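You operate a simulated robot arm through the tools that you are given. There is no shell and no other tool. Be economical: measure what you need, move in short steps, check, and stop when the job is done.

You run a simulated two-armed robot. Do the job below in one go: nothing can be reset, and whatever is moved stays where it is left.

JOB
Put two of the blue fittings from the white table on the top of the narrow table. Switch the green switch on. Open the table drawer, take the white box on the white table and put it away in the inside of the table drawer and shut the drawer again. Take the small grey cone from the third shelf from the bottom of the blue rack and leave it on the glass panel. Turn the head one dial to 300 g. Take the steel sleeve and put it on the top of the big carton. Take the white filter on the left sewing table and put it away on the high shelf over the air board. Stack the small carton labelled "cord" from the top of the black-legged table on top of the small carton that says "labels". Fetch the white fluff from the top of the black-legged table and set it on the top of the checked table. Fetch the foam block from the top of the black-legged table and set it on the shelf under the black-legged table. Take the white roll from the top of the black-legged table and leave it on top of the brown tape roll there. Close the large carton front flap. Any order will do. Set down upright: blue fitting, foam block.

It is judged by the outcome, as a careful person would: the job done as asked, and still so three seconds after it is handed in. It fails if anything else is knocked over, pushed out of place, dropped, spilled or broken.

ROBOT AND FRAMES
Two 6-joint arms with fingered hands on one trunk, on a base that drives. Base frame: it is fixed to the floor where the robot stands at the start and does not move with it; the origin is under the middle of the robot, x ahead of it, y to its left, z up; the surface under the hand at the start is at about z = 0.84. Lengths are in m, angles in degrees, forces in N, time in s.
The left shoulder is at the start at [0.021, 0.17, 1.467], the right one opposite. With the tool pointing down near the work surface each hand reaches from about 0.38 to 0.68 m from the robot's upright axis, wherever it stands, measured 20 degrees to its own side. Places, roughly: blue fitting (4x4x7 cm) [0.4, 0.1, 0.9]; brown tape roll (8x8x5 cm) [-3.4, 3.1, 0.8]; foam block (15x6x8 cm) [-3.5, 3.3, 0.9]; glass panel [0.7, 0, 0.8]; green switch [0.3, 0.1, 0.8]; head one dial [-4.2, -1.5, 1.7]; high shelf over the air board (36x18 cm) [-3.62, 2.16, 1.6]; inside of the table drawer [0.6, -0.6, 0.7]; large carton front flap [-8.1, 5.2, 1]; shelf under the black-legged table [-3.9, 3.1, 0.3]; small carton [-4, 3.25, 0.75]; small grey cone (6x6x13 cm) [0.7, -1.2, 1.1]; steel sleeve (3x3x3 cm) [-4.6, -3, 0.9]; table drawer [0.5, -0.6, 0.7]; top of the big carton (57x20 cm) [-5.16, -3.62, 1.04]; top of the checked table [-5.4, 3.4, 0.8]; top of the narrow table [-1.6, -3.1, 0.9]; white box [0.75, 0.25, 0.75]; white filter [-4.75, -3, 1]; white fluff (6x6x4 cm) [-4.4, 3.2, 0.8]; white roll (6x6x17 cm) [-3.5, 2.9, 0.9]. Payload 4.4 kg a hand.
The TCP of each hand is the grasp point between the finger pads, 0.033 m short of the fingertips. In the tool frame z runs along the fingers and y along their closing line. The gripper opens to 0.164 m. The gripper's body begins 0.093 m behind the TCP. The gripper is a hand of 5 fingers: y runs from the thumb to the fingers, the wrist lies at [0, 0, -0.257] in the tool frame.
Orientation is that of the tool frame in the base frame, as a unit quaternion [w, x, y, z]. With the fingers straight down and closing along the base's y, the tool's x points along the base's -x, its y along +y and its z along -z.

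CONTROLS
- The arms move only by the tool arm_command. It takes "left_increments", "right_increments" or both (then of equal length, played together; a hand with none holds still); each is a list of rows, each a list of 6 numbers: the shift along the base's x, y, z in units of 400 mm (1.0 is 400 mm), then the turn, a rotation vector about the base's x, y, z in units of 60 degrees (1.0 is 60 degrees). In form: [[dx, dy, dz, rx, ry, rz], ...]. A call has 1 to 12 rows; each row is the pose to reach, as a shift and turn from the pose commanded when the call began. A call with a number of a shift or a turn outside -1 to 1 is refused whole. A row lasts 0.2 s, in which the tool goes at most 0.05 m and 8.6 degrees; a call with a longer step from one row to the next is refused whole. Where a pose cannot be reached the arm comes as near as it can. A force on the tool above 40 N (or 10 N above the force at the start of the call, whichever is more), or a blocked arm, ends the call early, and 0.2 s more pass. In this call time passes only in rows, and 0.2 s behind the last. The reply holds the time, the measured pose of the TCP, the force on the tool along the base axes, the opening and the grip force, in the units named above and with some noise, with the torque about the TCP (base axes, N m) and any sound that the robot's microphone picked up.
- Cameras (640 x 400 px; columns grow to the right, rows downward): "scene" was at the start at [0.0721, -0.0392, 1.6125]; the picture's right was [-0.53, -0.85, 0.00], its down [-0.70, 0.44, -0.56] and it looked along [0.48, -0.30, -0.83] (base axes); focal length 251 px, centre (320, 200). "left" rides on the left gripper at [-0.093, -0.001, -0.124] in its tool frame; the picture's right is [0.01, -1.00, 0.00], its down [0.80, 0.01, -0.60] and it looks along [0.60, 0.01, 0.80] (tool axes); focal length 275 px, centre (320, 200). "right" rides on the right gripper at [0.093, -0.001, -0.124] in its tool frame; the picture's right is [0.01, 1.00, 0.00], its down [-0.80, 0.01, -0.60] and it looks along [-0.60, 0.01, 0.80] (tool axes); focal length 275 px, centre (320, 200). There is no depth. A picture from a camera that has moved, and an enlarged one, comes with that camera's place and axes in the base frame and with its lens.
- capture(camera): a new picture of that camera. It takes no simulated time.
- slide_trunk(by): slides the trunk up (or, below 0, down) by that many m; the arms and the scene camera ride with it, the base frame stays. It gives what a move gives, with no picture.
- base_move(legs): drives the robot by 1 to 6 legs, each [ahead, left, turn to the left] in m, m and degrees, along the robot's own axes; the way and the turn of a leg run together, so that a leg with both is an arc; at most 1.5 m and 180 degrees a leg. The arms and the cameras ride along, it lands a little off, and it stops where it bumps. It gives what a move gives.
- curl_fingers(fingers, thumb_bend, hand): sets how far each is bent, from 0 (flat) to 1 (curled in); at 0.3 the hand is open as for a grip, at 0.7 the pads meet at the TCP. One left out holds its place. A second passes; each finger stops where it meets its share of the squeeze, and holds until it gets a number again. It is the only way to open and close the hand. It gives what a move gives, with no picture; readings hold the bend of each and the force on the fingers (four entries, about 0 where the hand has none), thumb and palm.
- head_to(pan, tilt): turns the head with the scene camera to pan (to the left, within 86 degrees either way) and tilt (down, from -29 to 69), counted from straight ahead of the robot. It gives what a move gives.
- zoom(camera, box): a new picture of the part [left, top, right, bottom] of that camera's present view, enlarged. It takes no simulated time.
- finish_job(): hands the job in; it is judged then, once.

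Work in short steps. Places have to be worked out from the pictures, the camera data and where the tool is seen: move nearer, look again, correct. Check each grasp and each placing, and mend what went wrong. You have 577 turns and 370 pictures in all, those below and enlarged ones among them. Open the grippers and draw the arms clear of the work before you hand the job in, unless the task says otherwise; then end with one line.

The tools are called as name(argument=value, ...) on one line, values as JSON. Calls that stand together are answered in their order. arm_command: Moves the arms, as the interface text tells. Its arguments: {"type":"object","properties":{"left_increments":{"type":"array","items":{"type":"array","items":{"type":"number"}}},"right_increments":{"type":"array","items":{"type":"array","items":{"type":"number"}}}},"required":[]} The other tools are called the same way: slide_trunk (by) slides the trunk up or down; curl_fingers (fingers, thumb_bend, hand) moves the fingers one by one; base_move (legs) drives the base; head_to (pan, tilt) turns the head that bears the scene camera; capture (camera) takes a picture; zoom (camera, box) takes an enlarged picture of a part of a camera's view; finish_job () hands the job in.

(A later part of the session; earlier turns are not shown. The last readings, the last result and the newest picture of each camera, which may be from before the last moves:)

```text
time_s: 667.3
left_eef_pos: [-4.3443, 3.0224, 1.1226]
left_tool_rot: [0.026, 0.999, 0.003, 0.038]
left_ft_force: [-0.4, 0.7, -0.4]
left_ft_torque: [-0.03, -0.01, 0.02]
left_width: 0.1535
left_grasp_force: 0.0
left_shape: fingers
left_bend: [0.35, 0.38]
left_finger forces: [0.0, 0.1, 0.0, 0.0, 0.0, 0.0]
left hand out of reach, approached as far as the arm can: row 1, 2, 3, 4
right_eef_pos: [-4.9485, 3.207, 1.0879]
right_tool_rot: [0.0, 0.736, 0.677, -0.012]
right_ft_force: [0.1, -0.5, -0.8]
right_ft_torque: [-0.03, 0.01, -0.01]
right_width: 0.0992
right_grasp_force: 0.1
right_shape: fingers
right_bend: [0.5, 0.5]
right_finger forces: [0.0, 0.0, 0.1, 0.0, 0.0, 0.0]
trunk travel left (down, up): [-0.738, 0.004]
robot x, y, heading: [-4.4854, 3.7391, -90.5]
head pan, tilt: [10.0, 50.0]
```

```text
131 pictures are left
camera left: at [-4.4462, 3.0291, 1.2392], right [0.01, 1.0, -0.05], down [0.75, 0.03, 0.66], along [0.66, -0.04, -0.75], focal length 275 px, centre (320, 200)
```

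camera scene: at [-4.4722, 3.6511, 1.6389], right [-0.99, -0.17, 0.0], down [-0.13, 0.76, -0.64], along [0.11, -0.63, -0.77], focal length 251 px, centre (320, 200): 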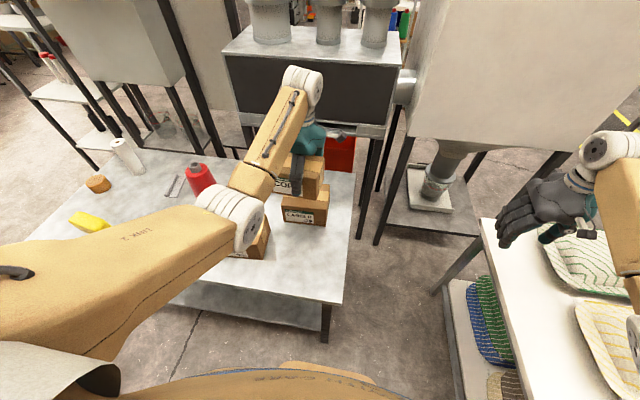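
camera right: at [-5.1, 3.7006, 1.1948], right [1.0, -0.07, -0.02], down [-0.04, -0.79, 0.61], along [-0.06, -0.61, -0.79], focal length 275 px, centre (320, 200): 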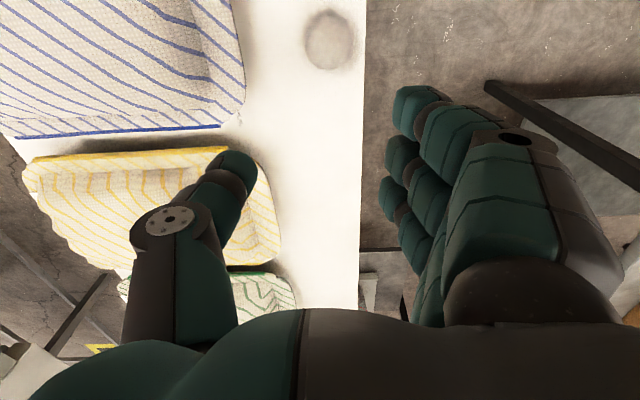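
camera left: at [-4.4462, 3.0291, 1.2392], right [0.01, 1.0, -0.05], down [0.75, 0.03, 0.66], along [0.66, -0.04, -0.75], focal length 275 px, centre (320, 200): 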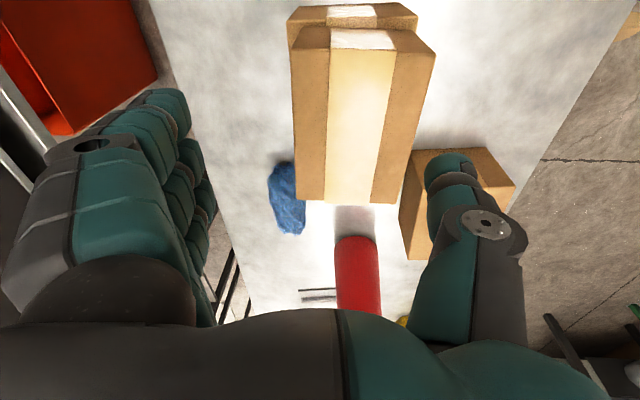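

Stacked well. Next the white roll: I back off, move over, un-yaw the left hand and tilt it forward ~38° for reach.

base_move(legs=[[-0.2, 0, 0], [0, 0.82, 0]])

arm_command(left_increments=[[0, 0, 0, 0, 0, 0.14], [0, 0, 0, 0, 0, 0.28], [0, 0, 0, 0, 0, 0.42], [0, 0, 0, 0, 0, 0.56], [0, 0, 0, 0, 0, 0.7], [0, 0, 0, 0, 0, 0.84], [0, 0, 0, 0, 0, 0.98]])

arm_command(left_increments=[[0, 0, 0, 0, 0, 0.14], [0, 0, 0, 0, 0, 0.28], [0, 0, 0, 0, 0, 0.42], [0, 0, 0, 0, 0, 0.5]])

arm_command(left_increments=[[0, -0.04, 0, -0.13, 0, 0], [0, -0.08, 0, -0.26, 0, 0], [0, -0.12, 0, -0.39, 0, 0], [0, -0.16, 0, -0.52, 0, 0], [0, -0.2, 0, -0.63, 0, 0]])

capture(camera="left")

```text
time_s: 672.9
left_eef_pos: [-3.5269, 3.2151, 1.1225]
left_tool_rot: [0.026, 0.999, 0.003, 0.039]
left_ft_force: [0.4, -0.6, 0.5]
left_ft_torque: [0.0, 0.0, 0.0]
left_width: 0.1539
left_grasp_force: 0.0
left_shape: fingers
left_bend: [0.35, 0.38]
left_finger forces: [0.0, 0.0, 0.0, 0.1, 0.0, 0.0]
right_eef_pos: [-4.1308, 3.3973, 1.0882]
right_tool_rot: [-0.001, 0.736, 0.677, -0.012]
right_ft_force: [-0.1, -0.9, -0.7]
right_ft_torque: [0.02, -0.02, -0.02]
right_width: 0.0993
right_grasp_force: 0.1
right_shape: fingers
right_bend: [0.5, 0.5]
right_finger forces: [0.0, 0.0, 0.0, 0.0, 0.0, 0.0]
trunk travel left (down, up): [-0.738, 0.004]
robot x, y, heading: [-3.6695, 3.9335, -90.5]
head pan, tilt: [10.0, 50.0]
```

```text
time_s: 674.5
left_eef_pos: [-3.5198, 3.2363, 1.1271]
left_tool_rot: [0.004, 0.869, 0.493, 0.046]
left_ft_force: [0.2, -0.2, 0.8]
left_ft_torque: [-0.04, -0.01, 0.04]
left_width: 0.154
left_grasp_force: 0.2
left_shape: fingers
left_bend: [0.35, 0.38]
left_finger forces: [0.1, 0.0, 0.0, 0.0, 0.1, 0.0]
left hand out of reach, approached as far as the arm can: row 2, 3, 4, 5, 6, 7
right_eef_pos: [-4.1309, 3.3981, 1.0875]
right_tool_rot: [0.0, 0.736, 0.677, -0.012]
right_ft_force: [0.3, 0.2, 1.0]
right_ft_torque: [0.0, 0.0, -0.01]
right_width: 0.0991
right_grasp_force: 0.1
right_shape: fingers
right_bend: [0.5, 0.5]
right_finger forces: [0.0, 0.0, 0.0, 0.0, 0.0, 0.0]
trunk travel left (down, up): [-0.738, 0.004]
robot x, y, heading: [-3.6687, 3.9359, -90.7]
head pan, tilt: [10.0, 50.0]
```

```text
time_s: 675.5
left_eef_pos: [-3.5163, 3.2431, 1.1284]
left_tool_rot: [-0.009, 0.711, 0.701, 0.046]
left_ft_force: [0.3, -0.6, 0.7]
left_ft_torque: [0.03, -0.02, 0.03]
left_width: 0.1538
left_grasp_force: 0.1
left_shape: fingers
left_bend: [0.35, 0.38]
left_finger forces: [0.0, 0.1, 0.1, 0.1, 0.0, 0.0]
left hand out of reach, approached as far as the arm can: row 3, 4
right_eef_pos: [-4.1301, 3.3987, 1.0876]
right_tool_rot: [-0.001, 0.736, 0.677, -0.012]
right_ft_force: [0.9, -0.2, 0.2]
right_ft_torque: [0.0, -0.03, -0.01]
right_width: 0.0995
right_grasp_force: 0.0
right_shape: fingers
right_bend: [0.5, 0.5]
right_finger forces: [0.0, 0.0, 0.0, 0.0, 0.1, 0.0]
trunk travel left (down, up): [-0.738, 0.004]
robot x, y, heading: [-3.6739, 3.9318, -90.4]
head pan, tilt: [10.0, 50.0]
```

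```text
time_s: 676.7
left_eef_pos: [-3.5181, 3.1624, 1.1285]
left_tool_rot: [0.223, 0.676, 0.677, -0.185]
left_ft_force: [0.1, 0.9, 0.7]
left_ft_torque: [0.0, 0.01, -0.02]
left_width: 0.1536
left_grasp_force: 0.0
left_shape: fingers
left_bend: [0.35, 0.38]
left_finger forces: [0.1, 0.1, 0.0, 0.0, 0.0, 0.0]
right_eef_pos: [-4.131, 3.3972, 1.0881]
right_tool_rot: [-0.001, 0.736, 0.677, -0.013]
right_ft_force: [0.2, 0.0, 0.5]
right_ft_torque: [0.0, 0.07, 0.0]
right_width: 0.0992
right_grasp_force: 0.0
right_shape: fingers
right_bend: [0.5, 0.5]
right_finger forces: [0.1, 0.0, 0.0, 0.0, 0.0, 0.0]
trunk travel left (down, up): [-0.738, 0.004]
robot x, y, heading: [-3.6682, 3.9298, -90.6]
head pan, tilt: [10.0, 50.0]
```

```text
130 pictures are left
camera left: at [-3.5271, 3.1532, 1.2821], right [-1.0, -0.01, -0.06], down [-0.01, 1.0, 0.06], along [0.06, 0.06, -1.0], focal length 275 px, centre (320, 200)
```

left: 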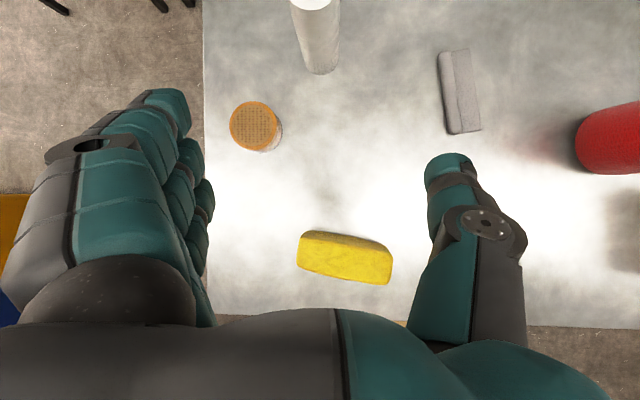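

From directly above: roll ≈[-3.497, 2.93], tape ≈[-3.40, 3.065], foam ≈[-3.54, 3.256]. I raise the right hand (FILM is below it), then move in with the left.

arm_command(right_increments=[[0, 0.02, 0.1, 0, 0, 0], [0, 0.04, 0.2, 0, 0, 0], [0, 0.06, 0.3, 0, 0, 0], [0, 0.08, 0.4, 0, 0, 0], [0, 0.1, 0.5, 0, 0, 0]])

base_move(legs=[[0.2, 0.02, 0]])

curl_fingers(hand="left", fingers=0.45, thumb_bend=0.45)

capture(camera="left")

```text
time_s: 677.9
left_eef_pos: [-3.5171, 3.1635, 1.1289]
left_tool_rot: [0.224, 0.676, 0.678, -0.185]
left_ft_force: [0.1, -0.4, -0.6]
left_ft_torque: [-0.01, 0.03, -0.01]
left_width: 0.1537
left_grasp_force: 0.0
left_shape: fingers
left_bend: [0.35, 0.38]
left_finger forces: [0.1, 0.0, 0.0, 0.0, 0.0, 0.0]
right_eef_pos: [-4.1595, 3.4815, 1.2663]
right_tool_rot: [0.016, 0.735, 0.677, -0.018]
right_ft_force: [0.5, 0.4, -0.8]
right_ft_torque: [-0.03, 0.02, 0.02]
right_width: 0.0992
right_grasp_force: 0.1
right_shape: fingers
right_bend: [0.5, 0.5]
right_finger forces: [0.0, 0.0, 0.0, 0.0, 0.0, 0.0]
right hand out of reach, approached as far as the arm can: row 2, 3, 4, 5
trunk travel left (down, up): [-0.738, 0.004]
robot x, y, heading: [-3.6705, 3.9359, -90.4]
head pan, tilt: [10.0, 50.0]
```

```text
time_s: 679.5
left_eef_pos: [-3.4989, 2.9627, 1.1281]
left_tool_rot: [0.222, 0.677, 0.677, -0.184]
left_ft_force: [-0.5, 0.0, 0.0]
left_ft_torque: [0.02, 0.0, -0.02]
left_width: 0.1537
left_grasp_force: 0.2
left_shape: fingers
left_bend: [0.35, 0.38]
left_finger forces: [0.0, 0.0, 0.0, 0.0, 0.0, 0.0]
right_eef_pos: [-4.1426, 3.2805, 1.2642]
right_tool_rot: [0.016, 0.736, 0.676, -0.017]
right_ft_force: [0.2, -0.1, 0.5]
right_ft_torque: [0.03, 0.02, -0.02]
right_width: 0.099
right_grasp_force: 0.1
right_shape: fingers
right_bend: [0.5, 0.5]
right_finger forces: [0.1, 0.1, 0.0, 0.1, 0.0, 0.0]
trunk travel left (down, up): [-0.738, 0.004]
robot x, y, heading: [-3.6505, 3.7335, -90.5]
head pan, tilt: [10.0, 50.0]
```

```text
time_s: 680.5
left_eef_pos: [-3.5005, 2.9633, 1.1281]
left_tool_rot: [0.223, 0.677, 0.677, -0.183]
left_ft_force: [0.4, -0.6, 0.7]
left_ft_torque: [0.03, 0.0, -0.01]
left_width: 0.1209
left_grasp_force: 0.0
left_shape: fingers
left_bend: [0.45, 0.45]
left_finger forces: [0.1, 0.0, 0.0, 0.0, 0.0, 0.0]
right_eef_pos: [-4.1429, 3.2818, 1.2651]
right_tool_rot: [0.016, 0.736, 0.677, -0.017]
right_ft_force: [0.7, -0.6, 0.1]
right_ft_torque: [0.03, 0.01, 0.0]
right_width: 0.0993
right_grasp_force: 0.1
right_shape: fingers
right_bend: [0.5, 0.5]
right_finger forces: [0.1, 0.0, 0.0, 0.0, 0.1, 0.1]
trunk travel left (down, up): [-0.738, 0.004]
robot x, y, heading: [-3.649, 3.7335, -90.5]
head pan, tilt: [10.0, 50.0]
```

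```text
129 pictures are left
camera left: at [-3.5089, 2.9538, 1.2821], right [-1.0, -0.01, -0.06], down [-0.01, 1.0, 0.06], along [0.06, 0.06, -1.0], focal length 275 px, centre (320, 200)
```

left: 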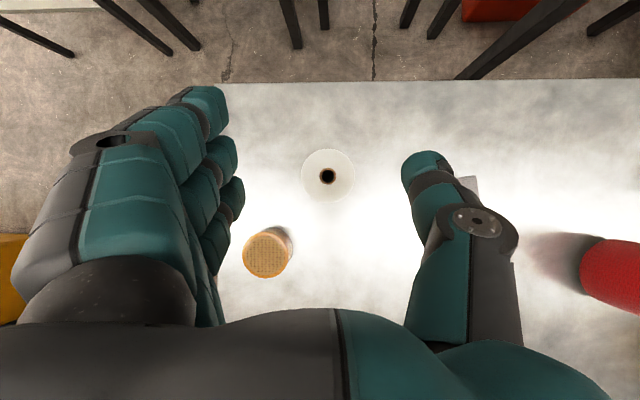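

The roll's top is right under the hand. I lower the trunk 0.2 m with a 2 cm forward correction.

arm_command(left_increments=[[0, -0.045, 0, 0, 0, 0]])

slide_trunk(by=-0.13)

capture(camera="left")

```text
time_s: 680.9
left_eef_pos: [-3.4996, 2.9444, 1.1282]
left_tool_rot: [0.222, 0.677, 0.678, -0.183]
left_ft_force: [0.8, 0.0, -0.8]
left_ft_torque: [0.01, 0.0, 0.0]
left_width: 0.1206
left_grasp_force: 0.1
left_shape: fingers
left_bend: [0.45, 0.45]
left_finger forces: [0.0, 0.0, 0.0, 0.0, 0.0, 0.0]
right_eef_pos: [-4.142, 3.28, 1.2654]
right_tool_rot: [0.016, 0.736, 0.677, -0.017]
right_ft_force: [0.6, -0.3, 1.1]
right_ft_torque: [0.02, 0.0, 0.01]
right_width: 0.0992
right_grasp_force: 0.0
right_shape: fingers
right_bend: [0.5, 0.5]
right_finger forces: [0.0, 0.0, 0.0, 0.0, 0.0, 0.0]
trunk travel left (down, up): [-0.738, 0.004]
robot x, y, heading: [-3.6541, 3.7345, -90.5]
head pan, tilt: [10.0, 50.0]
```

```text
time_s: 682.5
left_eef_pos: [-3.4993, 2.9453, 0.9999]
left_tool_rot: [0.223, 0.676, 0.677, -0.184]
left_ft_force: [0.5, -0.9, 0.1]
left_ft_torque: [-0.02, -0.03, 0.0]
left_width: 0.1206
left_grasp_force: 0.1
left_shape: fingers
left_bend: [0.45, 0.45]
left_finger forces: [0.0, 0.0, 0.0, 0.1, 0.0, 0.0]
right_eef_pos: [-4.1419, 3.2806, 1.1345]
right_tool_rot: [0.016, 0.736, 0.677, -0.018]
right_ft_force: [0.4, 0.2, 0.1]
right_ft_torque: [0.03, -0.03, -0.01]
right_width: 0.0993
right_grasp_force: 0.0
right_shape: fingers
right_bend: [0.5, 0.5]
right_finger forces: [0.0, 0.0, 0.1, 0.1, 0.1, 0.0]
trunk travel left (down, up): [-0.608, 0.134]
robot x, y, heading: [-3.652, 3.7353, -90.5]
head pan, tilt: [10.0, 50.0]
```

```text
128 pictures are left
camera left: at [-3.5089, 2.9362, 1.1529], right [-1.0, -0.01, -0.06], down [-0.01, 1.0, 0.06], along [0.06, 0.06, -1.0], focal length 275 px, centre (320, 200)
```

left: 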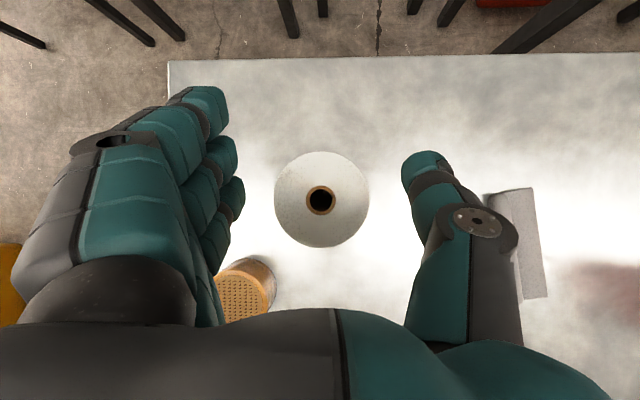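

Centred. I lower 7.5 cm more, close, and lift.

slide_trunk(by=-0.075)

curl_fingers(hand="left", fingers=0.75, thumb_bend=0.75)

slide_trunk(by=0.09)

capture(camera="left")

```text
time_s: 683.6
left_eef_pos: [-3.5005, 2.9451, 0.9238]
left_tool_rot: [0.224, 0.676, 0.677, -0.185]
left_ft_force: [-0.4, 1.1, -0.5]
left_ft_torque: [0.01, -0.02, 0.01]
left_width: 0.1208
left_grasp_force: 0.1
left_shape: fingers
left_bend: [0.45, 0.45]
left_finger forces: [0.0, 0.0, 0.0, 0.1, 0.0, 0.0]
right_eef_pos: [-4.1422, 3.2809, 1.0614]
right_tool_rot: [0.016, 0.736, 0.677, -0.018]
right_ft_force: [-0.3, -0.2, 0.2]
right_ft_torque: [-0.01, 0.02, 0.0]
right_width: 0.0992
right_grasp_force: 0.0
right_shape: fingers
right_bend: [0.5, 0.5]
right_finger forces: [0.0, 0.1, 0.0, 0.1, 0.1, 0.0]
trunk travel left (down, up): [-0.533, 0.209]
robot x, y, heading: [-3.6496, 3.7335, -90.5]
head pan, tilt: [10.0, 50.0]
```

```text
time_s: 684.6
left_eef_pos: [-3.4989, 2.9448, 0.9234]
left_tool_rot: [0.223, 0.676, 0.678, -0.184]
left_ft_force: [1.6, 0.1, 0.1]
left_ft_torque: [-0.01, -0.05, 0.0]
left_width: 0.0688
left_grasp_force: 36.9
left_shape: fingers
left_bend: [0.63, 0.6]
left_finger forces: [0.1, 0.0, 37.4, 0.0, 36.2, 0.0]
right_eef_pos: [-4.1417, 3.2808, 1.0602]
right_tool_rot: [0.017, 0.736, 0.676, -0.018]
right_ft_force: [-0.7, -0.6, 0.5]
right_ft_torque: [0.01, -0.01, 0.01]
right_width: 0.0993
right_grasp_force: 0.1
right_shape: fingers
right_bend: [0.5, 0.5]
right_finger forces: [0.0, 0.1, 0.0, 0.0, 0.0, 0.1]
trunk travel left (down, up): [-0.533, 0.209]
robot x, y, heading: [-3.6502, 3.7313, -90.6]
head pan, tilt: [10.0, 50.0]
```

```text
time_s: 685.8
left_eef_pos: [-3.5001, 2.9458, 1.0118]
left_tool_rot: [0.222, 0.676, 0.678, -0.183]
left_ft_force: [1.0, -0.5, -2.9]
left_ft_torque: [-0.03, -0.01, 0.01]
left_width: 0.0683
left_grasp_force: 36.7
left_shape: fingers
left_bend: [0.63, 0.6]
left_finger forces: [0.1, 0.0, 37.1, 0.0, 36.3, 0.1]
right_eef_pos: [-4.1423, 3.2803, 1.149]
right_tool_rot: [0.016, 0.736, 0.677, -0.017]
right_ft_force: [-0.8, -0.5, -0.3]
right_ft_torque: [0.02, -0.01, 0.04]
right_width: 0.0994
right_grasp_force: 0.1
right_shape: fingers
right_bend: [0.5, 0.5]
right_finger forces: [0.0, 0.1, 0.0, 0.1, 0.0, 0.1]
trunk travel left (down, up): [-0.623, 0.119]
robot x, y, heading: [-3.6488, 3.7352, -90.5]
head pan, tilt: [10.0, 50.0]
```

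```text
127 pictures are left
camera left: at [-3.5088, 2.9356, 1.166], right [-1.0, -0.01, -0.06], down [-0.01, 1.0, 0.06], along [0.06, 0.06, -1.0], focal length 275 px, centre (320, 200)
```

left: 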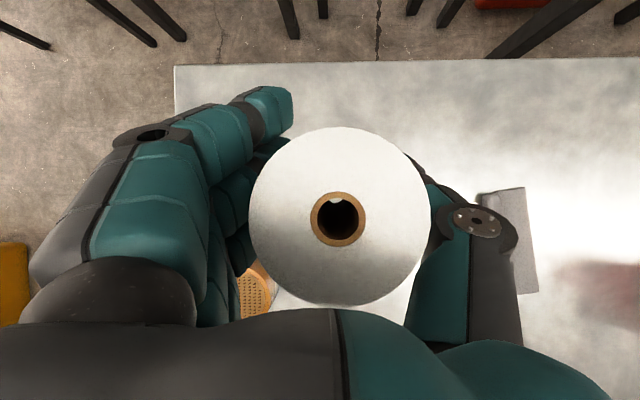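

Held upright. I move the roll over the tape: 10.3 cm left, 11.6 cm back.

base_move(legs=[[-0.116, 0.103, 0]])

capture(camera="left")

head_to(pan=25, tilt=45)

capture(camera="scene")

```text
time_s: 687.2
left_eef_pos: [-3.3951, 3.0614, 1.0132]
left_tool_rot: [0.223, 0.676, 0.678, -0.185]
left_ft_force: [0.2, -0.5, -3.0]
left_ft_torque: [-0.02, -0.01, 0.01]
left_width: 0.0687
left_grasp_force: 36.4
left_shape: fingers
left_bend: [0.63, 0.6]
left_finger forces: [0.0, 0.0, 36.9, 0.0, 36.2, 0.0]
right_eef_pos: [-4.0368, 3.3971, 1.1505]
right_tool_rot: [0.016, 0.735, 0.677, -0.018]
right_ft_force: [-0.2, 0.1, 0.6]
right_ft_torque: [-0.05, 0.07, 0.01]
right_width: 0.0995
right_grasp_force: 0.3
right_shape: fingers
right_bend: [0.5, 0.5]
right_finger forces: [0.1, 0.0, 0.0, 0.0, 0.0, 0.1]
trunk travel left (down, up): [-0.623, 0.119]
robot x, y, heading: [-3.5478, 3.8488, -90.4]
head pan, tilt: [10.0, 50.0]
```

```text
126 pictures are left
camera left: at [-3.4031, 3.0521, 1.1677], right [-1.0, -0.01, -0.06], down [-0.01, 1.0, 0.06], along [0.06, 0.06, -1.0], focal length 275 px, centre (320, 200)
```

left: 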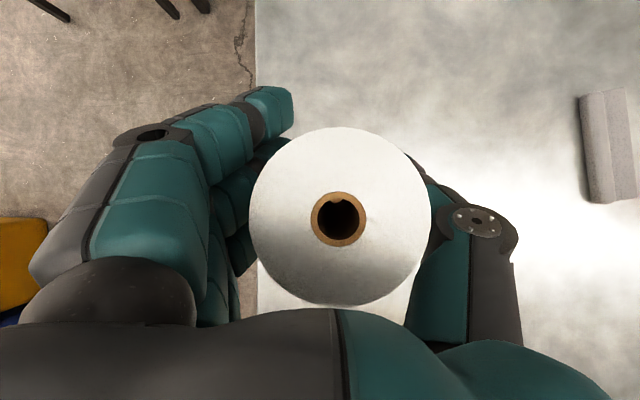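

```text
time_s: 688.0
left_eef_pos: [-3.395, 3.0606, 1.0134]
left_tool_rot: [0.223, 0.676, 0.677, -0.184]
left_ft_force: [-0.2, 0.7, -2.8]
left_ft_torque: [0.03, -0.05, 0.03]
left_width: 0.0689
left_grasp_force: 36.4
left_shape: fingers
left_bend: [0.63, 0.6]
left_finger forces: [0.0, 0.0, 36.9, 0.0, 36.2, 0.0]
right_eef_pos: [-4.0377, 3.3954, 1.1497]
right_tool_rot: [0.016, 0.736, 0.677, -0.017]
right_ft_force: [-0.2, 0.1, 0.1]
right_ft_torque: [0.01, -0.04, -0.02]
right_width: 0.0989
right_grasp_force: 0.0
right_shape: fingers
right_bend: [0.5, 0.5]
right_finger forces: [0.1, 0.0, 0.0, 0.0, 0.1, 0.1]
trunk travel left (down, up): [-0.623, 0.119]
robot x, y, heading: [-3.5485, 3.8461, -90.4]
head pan, tilt: [25.0, 45.0]
```

```text
125 pictures are left
camera scene: at [-3.5121, 3.7598, 1.5308], right [-0.91, -0.41, 0.0], down [-0.29, 0.64, -0.71], along [0.29, -0.64, -0.71], focal length 251 px, centre (320, 200)
```

scene: 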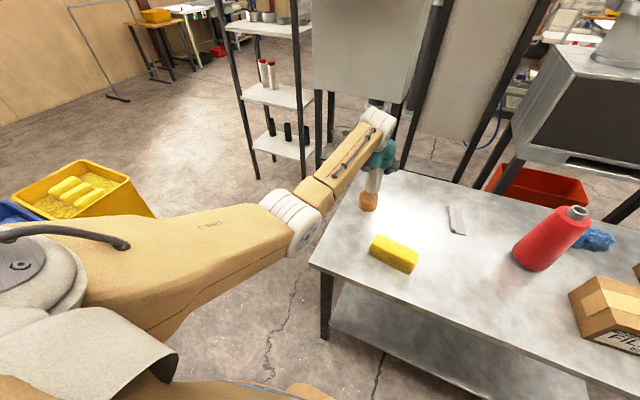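

zoom(camera="scene", box=[335, 140, 415, 220])

```text
5.00 times, centred on (375, 180) of scene
camera zoom: at [-3.5121, 3.7598, 1.5308], right [-0.91, -0.41, 0.0], down [-0.29, 0.64, -0.71], along [0.29, -0.64, -0.71], focal length 1257 px, centre (45, 300)
```

zoom: 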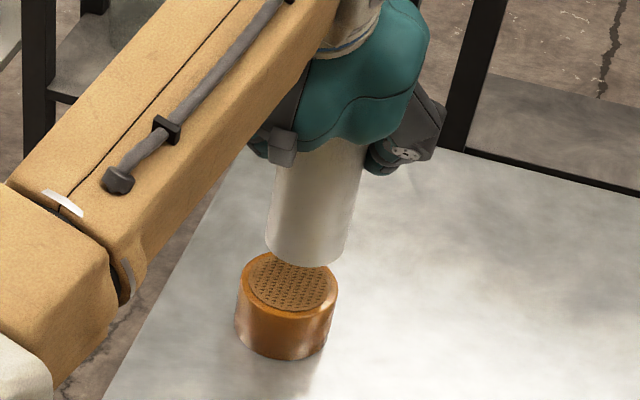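

Well aligned over the tape. I lower by trunk.

slide_trunk(by=-0.03)

slide_trunk(by=-0.014)

zoom(camera="scene", box=[335, 140, 415, 220])

```text
time_s: 688.7
left_eef_pos: [-3.3946, 3.0611, 0.9839]
left_tool_rot: [0.223, 0.677, 0.677, -0.185]
left_ft_force: [-0.1, 0.7, -3.0]
left_ft_torque: [-0.05, -0.04, -0.02]
left_width: 0.0687
left_grasp_force: 36.4
left_shape: fingers
left_bend: [0.63, 0.6]
left_finger forces: [0.0, 0.0, 37.1, 0.0, 36.3, 0.0]
right_eef_pos: [-4.0381, 3.3948, 1.1218]
right_tool_rot: [0.016, 0.736, 0.677, -0.018]
right_ft_force: [0.2, -0.4, 0.0]
right_ft_torque: [0.0, 0.0, 0.01]
right_width: 0.099
right_grasp_force: 0.0
right_shape: fingers
right_bend: [0.5, 0.5]
right_finger forces: [0.0, 0.0, 0.0, 0.1, 0.1, 0.0]
trunk travel left (down, up): [-0.593, 0.149]
robot x, y, heading: [-3.5451, 3.8441, -90.4]
head pan, tilt: [25.0, 45.0]
```

```text
time_s: 689.4
left_eef_pos: [-3.3955, 3.0607, 0.9701]
left_tool_rot: [0.223, 0.676, 0.677, -0.184]
left_ft_force: [-0.7, -0.1, 3.2]
left_ft_torque: [-0.07, 0.18, 0.04]
left_width: 0.0686
left_grasp_force: 36.6
left_shape: fingers
left_bend: [0.63, 0.6]
left_finger forces: [0.0, 0.0, 37.2, 0.0, 36.5, 0.0]
right_eef_pos: [-4.0379, 3.3956, 1.1058]
right_tool_rot: [0.016, 0.736, 0.677, -0.018]
right_ft_force: [-0.1, 0.1, 0.2]
right_ft_torque: [-0.02, 0.02, -0.01]
right_width: 0.0993
right_grasp_force: 0.1
right_shape: fingers
right_bend: [0.5, 0.5]
right_finger forces: [0.1, 0.0, 0.1, 0.0, 0.0, 0.0]
trunk travel left (down, up): [-0.579, 0.163]
robot x, y, heading: [-3.5441, 3.8463, -90.4]
head pan, tilt: [25.0, 45.0]
```

```text
5.00 times, centred on (375, 180) of scene
camera zoom: at [-3.5116, 3.7598, 1.4869], right [-0.91, -0.41, 0.0], down [-0.29, 0.64, -0.71], along [0.29, -0.64, -0.71], focal length 1257 px, centre (45, 300)
```

zoom: 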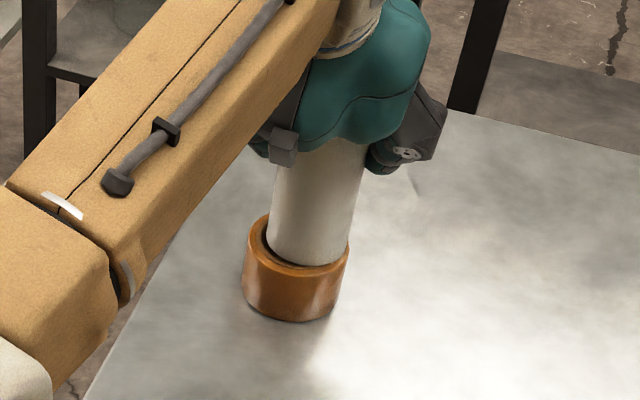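

Contact made; I release and rise straight up.

curl_fingers(hand="left", fingers=0.45, thumb_bend=0.45)

slide_trunk(by=0.155)

capture(camera="left")

zoom(camera="scene", box=[320, 130, 440, 290])

```text
time_s: 690.4
left_eef_pos: [-3.3949, 3.0618, 0.9705]
left_tool_rot: [0.223, 0.677, 0.677, -0.184]
left_ft_force: [-0.8, 0.2, -0.5]
left_ft_torque: [0.01, -0.01, 0.02]
left_width: 0.1185
left_grasp_force: 0.0
left_shape: fingers
left_bend: [0.45, 0.45]
left_finger forces: [0.1, 0.0, 0.0, 0.0, 0.0, 0.0]
right_eef_pos: [-4.0371, 3.3957, 1.1061]
right_tool_rot: [0.016, 0.736, 0.677, -0.017]
right_ft_force: [0.8, 0.3, 0.9]
right_ft_torque: [-0.01, 0.0, 0.01]
right_width: 0.0992
right_grasp_force: 0.0
right_shape: fingers
right_bend: [0.5, 0.5]
right_finger forces: [0.0, 0.1, 0.0, 0.0, 0.0, 0.0]
trunk travel left (down, up): [-0.579, 0.163]
robot x, y, heading: [-3.5471, 3.8452, -90.7]
head pan, tilt: [25.0, 45.0]
```

```text
time_s: 692.1
left_eef_pos: [-3.3951, 3.0615, 1.1244]
left_tool_rot: [0.222, 0.677, 0.677, -0.184]
left_ft_force: [0.2, 0.6, -0.1]
left_ft_torque: [-0.01, -0.01, 0.01]
left_width: 0.1188
left_grasp_force: 0.2
left_shape: fingers
left_bend: [0.45, 0.45]
left_finger forces: [0.0, 0.0, 0.0, 0.1, 0.1, 0.1]
right_eef_pos: [-4.0379, 3.3951, 1.2618]
right_tool_rot: [0.016, 0.736, 0.677, -0.018]
right_ft_force: [0.5, -0.3, 0.3]
right_ft_torque: [0.03, 0.03, 0.0]
right_width: 0.099
right_grasp_force: 0.0
right_shape: fingers
right_bend: [0.5, 0.5]
right_finger forces: [0.0, 0.0, 0.0, 0.0, 0.1, 0.0]
trunk travel left (down, up): [-0.734, 0.008]
robot x, y, heading: [-3.5453, 3.8472, -90.6]
head pan, tilt: [25.0, 45.0]
```

```text
122 pictures are left
camera left: at [-3.4041, 3.0512, 1.2775], right [-1.0, -0.01, -0.06], down [-0.01, 1.0, 0.06], along [0.06, 0.06, -1.0], focal length 275 px, centre (320, 200)
```

left: 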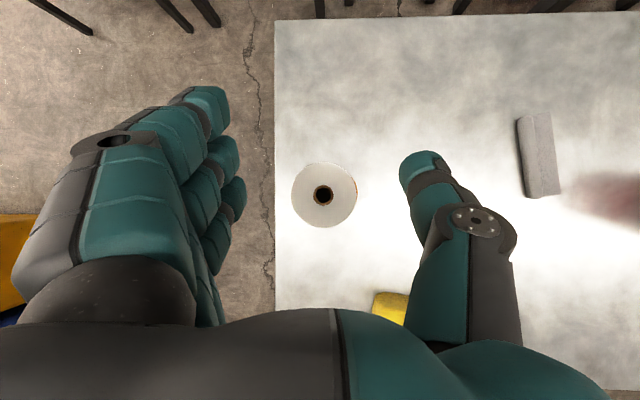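

```text
2.50 times, centred on (380, 210) of scene
camera zoom: at [-3.5118, 3.7618, 1.6418], right [-0.91, -0.41, 0.0], down [-0.29, 0.64, -0.71], along [0.29, -0.64, -0.71], focal length 629 px, centre (170, 175)
```

zoom: 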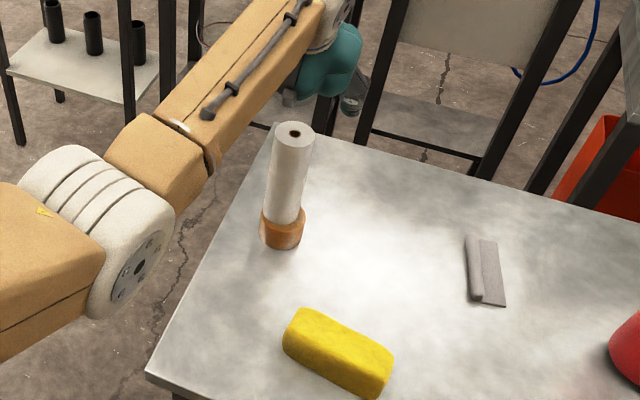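

The roll stands on the tape. Now the foam: I'll first rotate it 90° on the table so it can be inserted under the table with a level hand. I untilt and yaw the left hand over it.

base_move(legs=[[-0.1, -0.145, 0]])

arm_command(left_increments=[[0, 0.04, 0, 0.13, 0, -0.0], [0, 0.08, 0, 0.26, 0, 0], [0, 0.12, 0, 0.39, 0, 0], [0, 0.17, 0, 0.52, 0, 0], [0, 0.22, 0, 0.63, 0, 0]])

arm_command(left_increments=[[0, 0, 0, 0, 0, -0.14], [0, 0, 0, 0, 0, -0.28], [0, 0, 0, 0, 0, -0.42], [0, 0, 0, 0, 0, -0.56], [0, 0, 0, 0, 0, -0.7], [0, 0, 0, 0, 0, -0.84], [0, 0, 0, 0, 0, -0.98]])

arm_command(left_increments=[[0, 0, 0, 0, 0, -0.14], [0, 0, 0, 0, 0, -0.28], [0, 0, 0, 0, 0, -0.42], [0, 0, 0, 0, 0, -0.56], [0, 0, 0, 0, 0, -0.7], [0, 0, 0, 0, 0, -0.76]])

capture(camera="left")

```text
time_s: 693.6
left_eef_pos: [-3.5404, 3.1618, 1.1246]
left_tool_rot: [0.223, 0.677, 0.677, -0.184]
left_ft_force: [-0.5, -0.5, 0.2]
left_ft_torque: [-0.02, -0.03, 0.03]
left_width: 0.1184
left_grasp_force: 0.2
left_shape: fingers
left_bend: [0.45, 0.45]
left_finger forces: [0.0, 0.1, 0.0, 0.1, 0.0, 0.0]
right_eef_pos: [-4.1823, 3.4978, 1.2616]
right_tool_rot: [0.017, 0.736, 0.677, -0.017]
right_ft_force: [0.1, 1.0, 0.5]
right_ft_torque: [-0.03, -0.05, -0.02]
right_width: 0.0993
right_grasp_force: 0.0
right_shape: fingers
right_bend: [0.5, 0.5]
right_finger forces: [0.0, 0.0, 0.0, 0.0, 0.1, 0.1]
trunk travel left (down, up): [-0.734, 0.008]
robot x, y, heading: [-3.6871, 3.9459, -90.8]
head pan, tilt: [25.0, 45.0]
```

```text
time_s: 694.8
left_eef_pos: [-3.5339, 3.2638, 1.1282]
left_tool_rot: [-0.009, 0.712, 0.701, 0.045]
left_ft_force: [1.1, 0.6, 0.8]
left_ft_torque: [0.0, 0.03, 0.03]
left_width: 0.1185
left_grasp_force: 0.1
left_shape: fingers
left_bend: [0.45, 0.45]
left_finger forces: [0.1, 0.0, 0.1, 0.1, 0.1, 0.0]
left hand out of reach, approached as far as the arm can: row 5
right_eef_pos: [-4.1821, 3.4979, 1.2615]
right_tool_rot: [0.017, 0.736, 0.677, -0.019]
right_ft_force: [0.0, 0.2, -0.2]
right_ft_torque: [-0.03, -0.02, 0.02]
right_width: 0.0992
right_grasp_force: 0.0
right_shape: fingers
right_bend: [0.5, 0.5]
right_finger forces: [0.0, 0.0, 0.0, 0.0, 0.1, 0.0]
trunk travel left (down, up): [-0.734, 0.008]
robot x, y, heading: [-3.6873, 3.9463, -90.5]
head pan, tilt: [25.0, 45.0]
```

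```text
time_s: 696.4
left_eef_pos: [-3.5339, 3.2639, 1.1273]
left_tool_rot: [0.014, 0.965, 0.259, 0.044]
left_ft_force: [-0.4, -0.6, -0.4]
left_ft_torque: [0.02, -0.02, 0.0]
left_width: 0.1185
left_grasp_force: 0.1
left_shape: fingers
left_bend: [0.45, 0.45]
left_finger forces: [0.0, 0.0, 0.0, 0.0, 0.1, 0.0]
right_eef_pos: [-4.1811, 3.4962, 1.2615]
right_tool_rot: [0.016, 0.735, 0.678, -0.018]
right_ft_force: [0.1, -0.7, 0.2]
right_ft_torque: [-0.01, 0.01, -0.02]
right_width: 0.099
right_grasp_force: 0.0
right_shape: fingers
right_bend: [0.5, 0.5]
right_finger forces: [0.0, 0.0, 0.0, 0.0, 0.0, 0.0]
trunk travel left (down, up): [-0.734, 0.008]
robot x, y, heading: [-3.6909, 3.9488, -90.7]
head pan, tilt: [25.0, 45.0]
```

```text
time_s: 697.8
left_eef_pos: [-3.5349, 3.2635, 1.1261]
left_tool_rot: [0.031, 0.99, -0.135, 0.035]
left_ft_force: [-0.2, -0.3, 0.7]
left_ft_torque: [-0.05, -0.01, -0.02]
left_width: 0.1184
left_grasp_force: 0.1
left_shape: fingers
left_bend: [0.45, 0.45]
left_finger forces: [0.0, 0.0, 0.1, 0.0, 0.1, 0.0]
right_eef_pos: [-4.1813, 3.4977, 1.2616]
right_tool_rot: [0.017, 0.735, 0.677, -0.018]
right_ft_force: [-0.2, -0.3, 0.3]
right_ft_torque: [-0.01, -0.03, 0.0]
right_width: 0.0993
right_grasp_force: 0.1
right_shape: fingers
right_bend: [0.5, 0.5]
right_finger forces: [0.1, 0.1, 0.1, 0.1, 0.1, 0.0]
trunk travel left (down, up): [-0.734, 0.008]
robot x, y, heading: [-3.6918, 3.9498, -90.8]
head pan, tilt: [25.0, 45.0]
```

```text
120 pictures are left
camera left: at [-3.6312, 3.298, 1.2427], right [0.28, 0.96, -0.05], down [0.73, -0.18, 0.66], along [0.62, -0.22, -0.75], focal length 275 px, centre (320, 200)
```

left: 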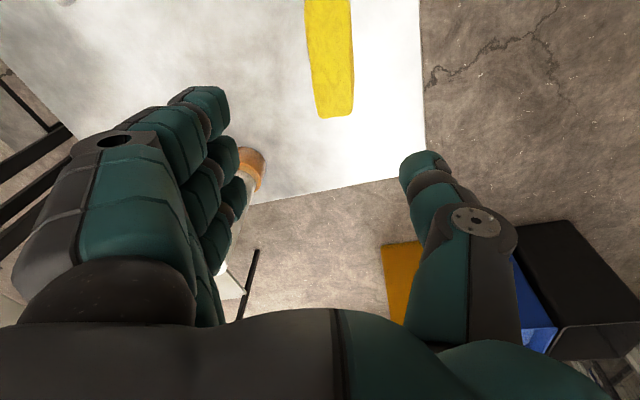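

The hand is aligned across the foam's short side. I correct slightly and descend.

arm_command(left_increments=[[-0.02, 0.02, -0.08, 0, 0, 0], [-0.025, 0.03, -0.16, 0, 0, 0], [-0.025, 0.03, -0.24, 0, 0, 0]])

slide_trunk(by=-0.1)

capture(camera="left")

```text
time_s: 698.6
left_eef_pos: [-3.5451, 3.2752, 1.0307]
left_tool_rot: [0.031, 0.99, -0.134, 0.034]
left_ft_force: [-0.8, -0.9, 0.6]
left_ft_torque: [0.05, -0.05, 0.01]
left_width: 0.1187
left_grasp_force: 0.1
left_shape: fingers
left_bend: [0.45, 0.45]
left_finger forces: [0.1, 0.0, 0.0, 0.2, 0.0, 0.1]
right_eef_pos: [-4.1815, 3.4977, 1.2612]
right_tool_rot: [0.017, 0.735, 0.677, -0.018]
right_ft_force: [0.4, -0.7, 0.1]
right_ft_torque: [0.04, -0.01, -0.02]
right_width: 0.0991
right_grasp_force: 0.0
right_shape: fingers
right_bend: [0.5, 0.5]
right_finger forces: [0.0, 0.1, 0.1, 0.0, 0.1, 0.0]
trunk travel left (down, up): [-0.734, 0.008]
robot x, y, heading: [-3.6902, 3.9454, -90.9]
head pan, tilt: [25.0, 45.0]
```

```text
time_s: 700.0
left_eef_pos: [-3.5454, 3.2769, 0.9312]
left_tool_rot: [0.031, 0.99, -0.134, 0.035]
left_ft_force: [-0.8, 0.1, -0.6]
left_ft_torque: [-0.03, -0.01, -0.03]
left_width: 0.1185
left_grasp_force: 0.1
left_shape: fingers
left_bend: [0.45, 0.45]
left_finger forces: [0.0, 0.0, 0.0, 0.0, 0.0, 0.0]
right_eef_pos: [-4.1814, 3.4968, 1.1612]
right_tool_rot: [0.016, 0.736, 0.676, -0.018]
right_ft_force: [0.7, 0.6, 0.0]
right_ft_torque: [-0.03, -0.04, -0.04]
right_width: 0.0993
right_grasp_force: 0.1
right_shape: fingers
right_bend: [0.5, 0.5]
right_finger forces: [0.0, 0.0, 0.1, 0.0, 0.1, 0.0]
trunk travel left (down, up): [-0.634, 0.108]
robot x, y, heading: [-3.6879, 3.9513, -90.4]
head pan, tilt: [25.0, 45.0]
```

```text
119 pictures are left
camera left: at [-3.6412, 3.3097, 1.047], right [0.28, 0.96, -0.05], down [0.73, -0.18, 0.66], along [0.62, -0.22, -0.75], focal length 275 px, centre (320, 200)
```

left: 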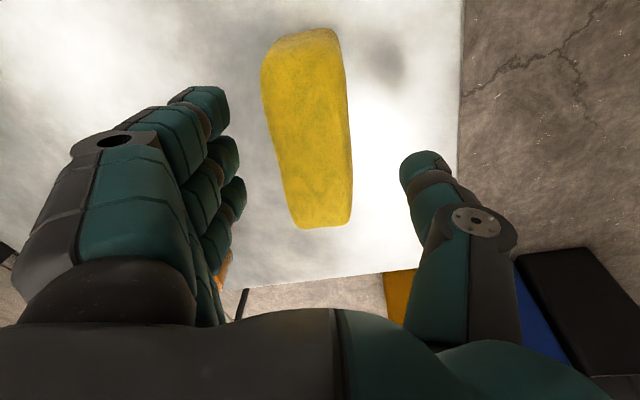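

arm_command(left_increments=[[-0.035, -0.015, -0.01, 0, 0, 0]])

slide_trunk(by=-0.057)

curl_fingers(hand="left", fingers=0.72, thumb_bend=0.72)

slide_trunk(by=0.08)

capture(camera="left")

```text
time_s: 700.4
left_eef_pos: [-3.56, 3.2706, 0.9269]
left_tool_rot: [0.03, 0.99, -0.134, 0.035]
left_ft_force: [0.4, -0.1, 0.7]
left_ft_torque: [0.01, -0.01, 0.0]
left_width: 0.1186
left_grasp_force: 0.0
left_shape: fingers
left_bend: [0.45, 0.45]
left_finger forces: [0.1, 0.0, 0.0, 0.0, 0.0, 0.0]
right_eef_pos: [-4.1817, 3.4975, 1.1614]
right_tool_rot: [0.018, 0.735, 0.677, -0.017]
right_ft_force: [-0.7, -0.1, -0.4]
right_ft_torque: [-0.01, -0.06, 0.0]
right_width: 0.0992
right_grasp_force: 0.1
right_shape: fingers
right_bend: [0.5, 0.5]
right_finger forces: [0.1, 0.1, 0.0, 0.1, 0.0, 0.0]
trunk travel left (down, up): [-0.634, 0.108]
robot x, y, heading: [-3.6925, 3.9477, -90.8]
head pan, tilt: [25.0, 45.0]
```

```text
time_s: 701.4
left_eef_pos: [-3.5596, 3.2703, 0.8694]
left_tool_rot: [0.03, 0.99, -0.135, 0.035]
left_ft_force: [-0.3, -0.2, 0.4]
left_ft_torque: [0.04, -0.04, -0.04]
left_width: 0.1189
left_grasp_force: 0.0
left_shape: fingers
left_bend: [0.45, 0.45]
left_finger forces: [0.0, 0.1, 0.0, 0.0, 0.1, 0.0]
right_eef_pos: [-4.1812, 3.4985, 1.1043]
right_tool_rot: [0.017, 0.736, 0.677, -0.018]
right_ft_force: [0.3, 0.0, 1.0]
right_ft_torque: [0.01, 0.03, -0.03]
right_width: 0.0991
right_grasp_force: 0.0
right_shape: fingers
right_bend: [0.5, 0.5]
right_finger forces: [0.0, 0.1, 0.0, 0.1, 0.0, 0.0]
trunk travel left (down, up): [-0.577, 0.165]
robot x, y, heading: [-3.6886, 3.9477, -90.5]
head pan, tilt: [25.0, 45.0]
```

```text
time_s: 702.4
left_eef_pos: [-3.558, 3.2705, 0.8704]
left_tool_rot: [0.03, 0.99, -0.134, 0.035]
left_ft_force: [-0.3, -0.1, -1.1]
left_ft_torque: [-0.03, 0.02, -0.03]
left_width: 0.0687
left_grasp_force: 37.3
left_shape: fingers
left_bend: [0.66, 0.6]
left_finger forces: [6.6, 21.3, 7.3, 2.1, 36.7, 0.0]
right_eef_pos: [-4.182, 3.4972, 1.1045]
right_tool_rot: [0.017, 0.736, 0.676, -0.018]
right_ft_force: [0.1, 0.1, -0.3]
right_ft_torque: [-0.02, 0.04, 0.01]
right_width: 0.0992
right_grasp_force: 0.1
right_shape: fingers
right_bend: [0.5, 0.5]
right_finger forces: [0.1, 0.0, 0.0, 0.1, 0.0, 0.0]
trunk travel left (down, up): [-0.577, 0.165]
robot x, y, heading: [-3.6918, 3.9465, -90.7]
head pan, tilt: [25.0, 45.0]
```

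```text
time_s: 703.5
left_eef_pos: [-3.5584, 3.2708, 0.9493]
left_tool_rot: [0.031, 0.99, -0.134, 0.035]
left_ft_force: [-0.7, -0.6, -0.7]
left_ft_torque: [0.0, -0.01, -0.02]
left_width: 0.0691
left_grasp_force: 37.1
left_shape: fingers
left_bend: [0.66, 0.6]
left_finger forces: [6.4, 21.3, 7.4, 2.1, 36.7, 0.1]
right_eef_pos: [-4.1822, 3.497, 1.1844]
right_tool_rot: [0.016, 0.735, 0.678, -0.017]
right_ft_force: [-0.3, 0.2, -0.1]
right_ft_torque: [0.0, 0.0, 0.03]
right_width: 0.0994
right_grasp_force: 0.1
right_shape: fingers
right_bend: [0.5, 0.5]
right_finger forces: [0.0, 0.0, 0.0, 0.1, 0.0, 0.1]
trunk travel left (down, up): [-0.657, 0.085]
robot x, y, heading: [-3.6906, 3.9472, -90.5]
head pan, tilt: [25.0, 45.0]
```

```text
118 pictures are left
camera left: at [-3.6554, 3.3035, 1.065], right [0.28, 0.96, -0.05], down [0.73, -0.18, 0.66], along [0.62, -0.22, -0.75], focal length 275 px, centre (320, 200)
```

left: 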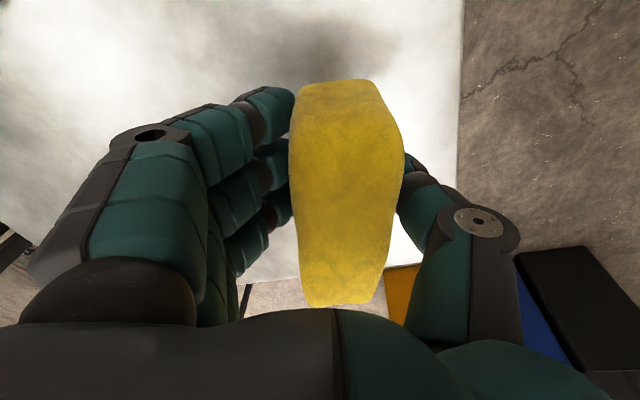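

Foam held firmly. I back out from the table, yaw it back so its length points away, and lower the trunk.

base_move(legs=[[-0.28, 0, 0]])

arm_command(left_increments=[[0, 0, 0, 0, 0, 0.14], [0, 0, 0, 0, 0, 0.28], [0, 0, 0, 0, 0, 0.42], [0, 0, 0, 0, 0, 0.56], [0, 0, 0, 0, 0, 0.7], [0, 0, 0, 0, 0, 0.84], [0, 0, 0, 0, 0, 0.98]])

arm_command(left_increments=[[0, 0, 0, 0, 0, 0.14], [0, 0, 0, 0, 0, 0.28], [0, 0, 0, 0, 0, 0.42], [0, 0, 0, 0, 0, 0.56], [0, 0, 0, 0, 0, 0.7], [0, 0, 0, 0, 0, 0.77]])

slide_trunk(by=-0.4)

capture(camera="scene")

```text
time_s: 705.5
left_eef_pos: [-3.5558, 3.5514, 0.9515]
left_tool_rot: [0.031, 0.99, -0.133, 0.035]
left_ft_force: [-0.4, 0.0, -1.0]
left_ft_torque: [-0.03, 0.04, -0.01]
left_width: 0.0692
left_grasp_force: 37.4
left_shape: fingers
left_bend: [0.66, 0.6]
left_finger forces: [6.5, 21.1, 7.4, 2.1, 36.8, 0.0]
right_eef_pos: [-4.1784, 3.7773, 1.1853]
right_tool_rot: [0.017, 0.736, 0.677, -0.017]
right_ft_force: [-0.5, 1.0, 0.9]
right_ft_torque: [-0.06, 0.02, -0.02]
right_width: 0.0992
right_grasp_force: 0.0
right_shape: fingers
right_bend: [0.5, 0.5]
right_finger forces: [0.1, 0.0, 0.0, 0.0, 0.1, 0.0]
trunk travel left (down, up): [-0.657, 0.085]
robot x, y, heading: [-3.6834, 4.2313, -90.3]
head pan, tilt: [25.0, 45.0]
```

```text
time_s: 707.1
left_eef_pos: [-3.5534, 3.5528, 0.9506]
left_tool_rot: [0.01, 0.927, 0.371, 0.044]
left_ft_force: [-0.7, 0.3, -2.0]
left_ft_torque: [0.0, -0.01, -0.03]
left_width: 0.0692
left_grasp_force: 36.6
left_shape: fingers
left_bend: [0.66, 0.6]
left_finger forces: [6.4, 21.2, 7.4, 2.2, 36.6, 0.0]
left hand out of reach, approached as far as the arm can: row 7
right_eef_pos: [-4.1778, 3.7778, 1.1852]
right_tool_rot: [0.017, 0.736, 0.677, -0.018]
right_ft_force: [0.1, -0.4, 0.9]
right_ft_torque: [-0.02, 0.01, -0.01]
right_width: 0.0996
right_grasp_force: 0.0
right_shape: fingers
right_bend: [0.5, 0.5]
right_finger forces: [0.0, 0.0, 0.1, 0.1, 0.0, 0.0]
trunk travel left (down, up): [-0.657, 0.085]
robot x, y, heading: [-3.6862, 4.2242, -90.7]
head pan, tilt: [25.0, 45.0]
```

```text
time_s: 708.5
left_eef_pos: [-3.5474, 3.5634, 0.954]
left_tool_rot: [-0.009, 0.707, 0.706, 0.045]
left_ft_force: [0.1, -0.5, -1.4]
left_ft_torque: [0.04, 0.02, -0.02]
left_width: 0.0688
left_grasp_force: 36.7
left_shape: fingers
left_bend: [0.66, 0.6]
left_finger forces: [6.4, 21.0, 7.4, 2.3, 36.5, 0.1]
left hand out of reach, approached as far as the arm can: row 2, 3, 4, 5, 6
right_eef_pos: [-4.1784, 3.7781, 1.1839]
right_tool_rot: [0.017, 0.736, 0.677, -0.019]
right_ft_force: [0.1, -0.5, 0.6]
right_ft_torque: [0.02, 0.02, 0.01]
right_width: 0.0993
right_grasp_force: 0.1
right_shape: fingers
right_bend: [0.5, 0.5]
right_finger forces: [0.1, 0.0, 0.0, 0.0, 0.0, 0.0]
trunk travel left (down, up): [-0.657, 0.085]
robot x, y, heading: [-3.6877, 4.2283, -90.2]
head pan, tilt: [25.0, 45.0]
```

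```text
time_s: 712.3
left_eef_pos: [-3.547, 3.5638, 0.555]
left_tool_rot: [-0.008, 0.708, 0.705, 0.046]
left_ft_force: [0.1, -0.2, -0.6]
left_ft_torque: [-0.04, 0.01, -0.01]
left_width: 0.0688
left_grasp_force: 37.3
left_shape: fingers
left_bend: [0.66, 0.6]
left_finger forces: [6.4, 20.9, 7.5, 2.3, 36.4, 0.1]
right_eef_pos: [-4.1795, 3.7773, 0.7849]
right_tool_rot: [0.017, 0.735, 0.677, -0.018]
right_ft_force: [-0.6, 0.1, -0.2]
right_ft_torque: [-0.01, 0.0, -0.05]
right_width: 0.0992
right_grasp_force: 0.0
right_shape: fingers
right_bend: [0.5, 0.5]
right_finger forces: [0.1, 0.1, 0.1, 0.0, 0.1, 0.0]
trunk travel left (down, up): [-0.257, 0.485]
robot x, y, heading: [-3.6837, 4.2269, -90.4]
head pan, tilt: [25.0, 45.0]
```

```text
117 pictures are left
camera scene: at [-3.6532, 4.0875, 1.1622], right [-0.91, -0.41, 0.0], down [-0.29, 0.64, -0.71], along [0.29, -0.64, -0.71], focal length 251 px, centre (320, 200)
```

scene: 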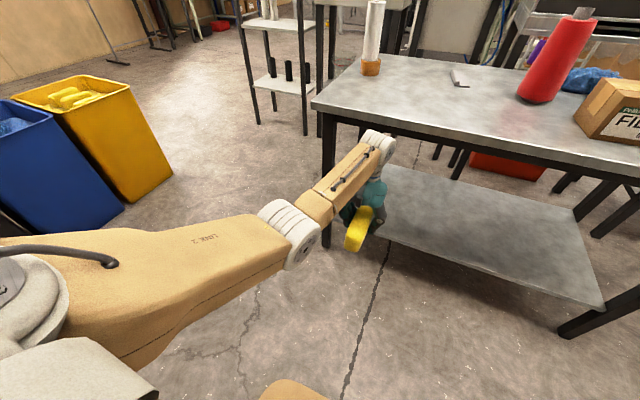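

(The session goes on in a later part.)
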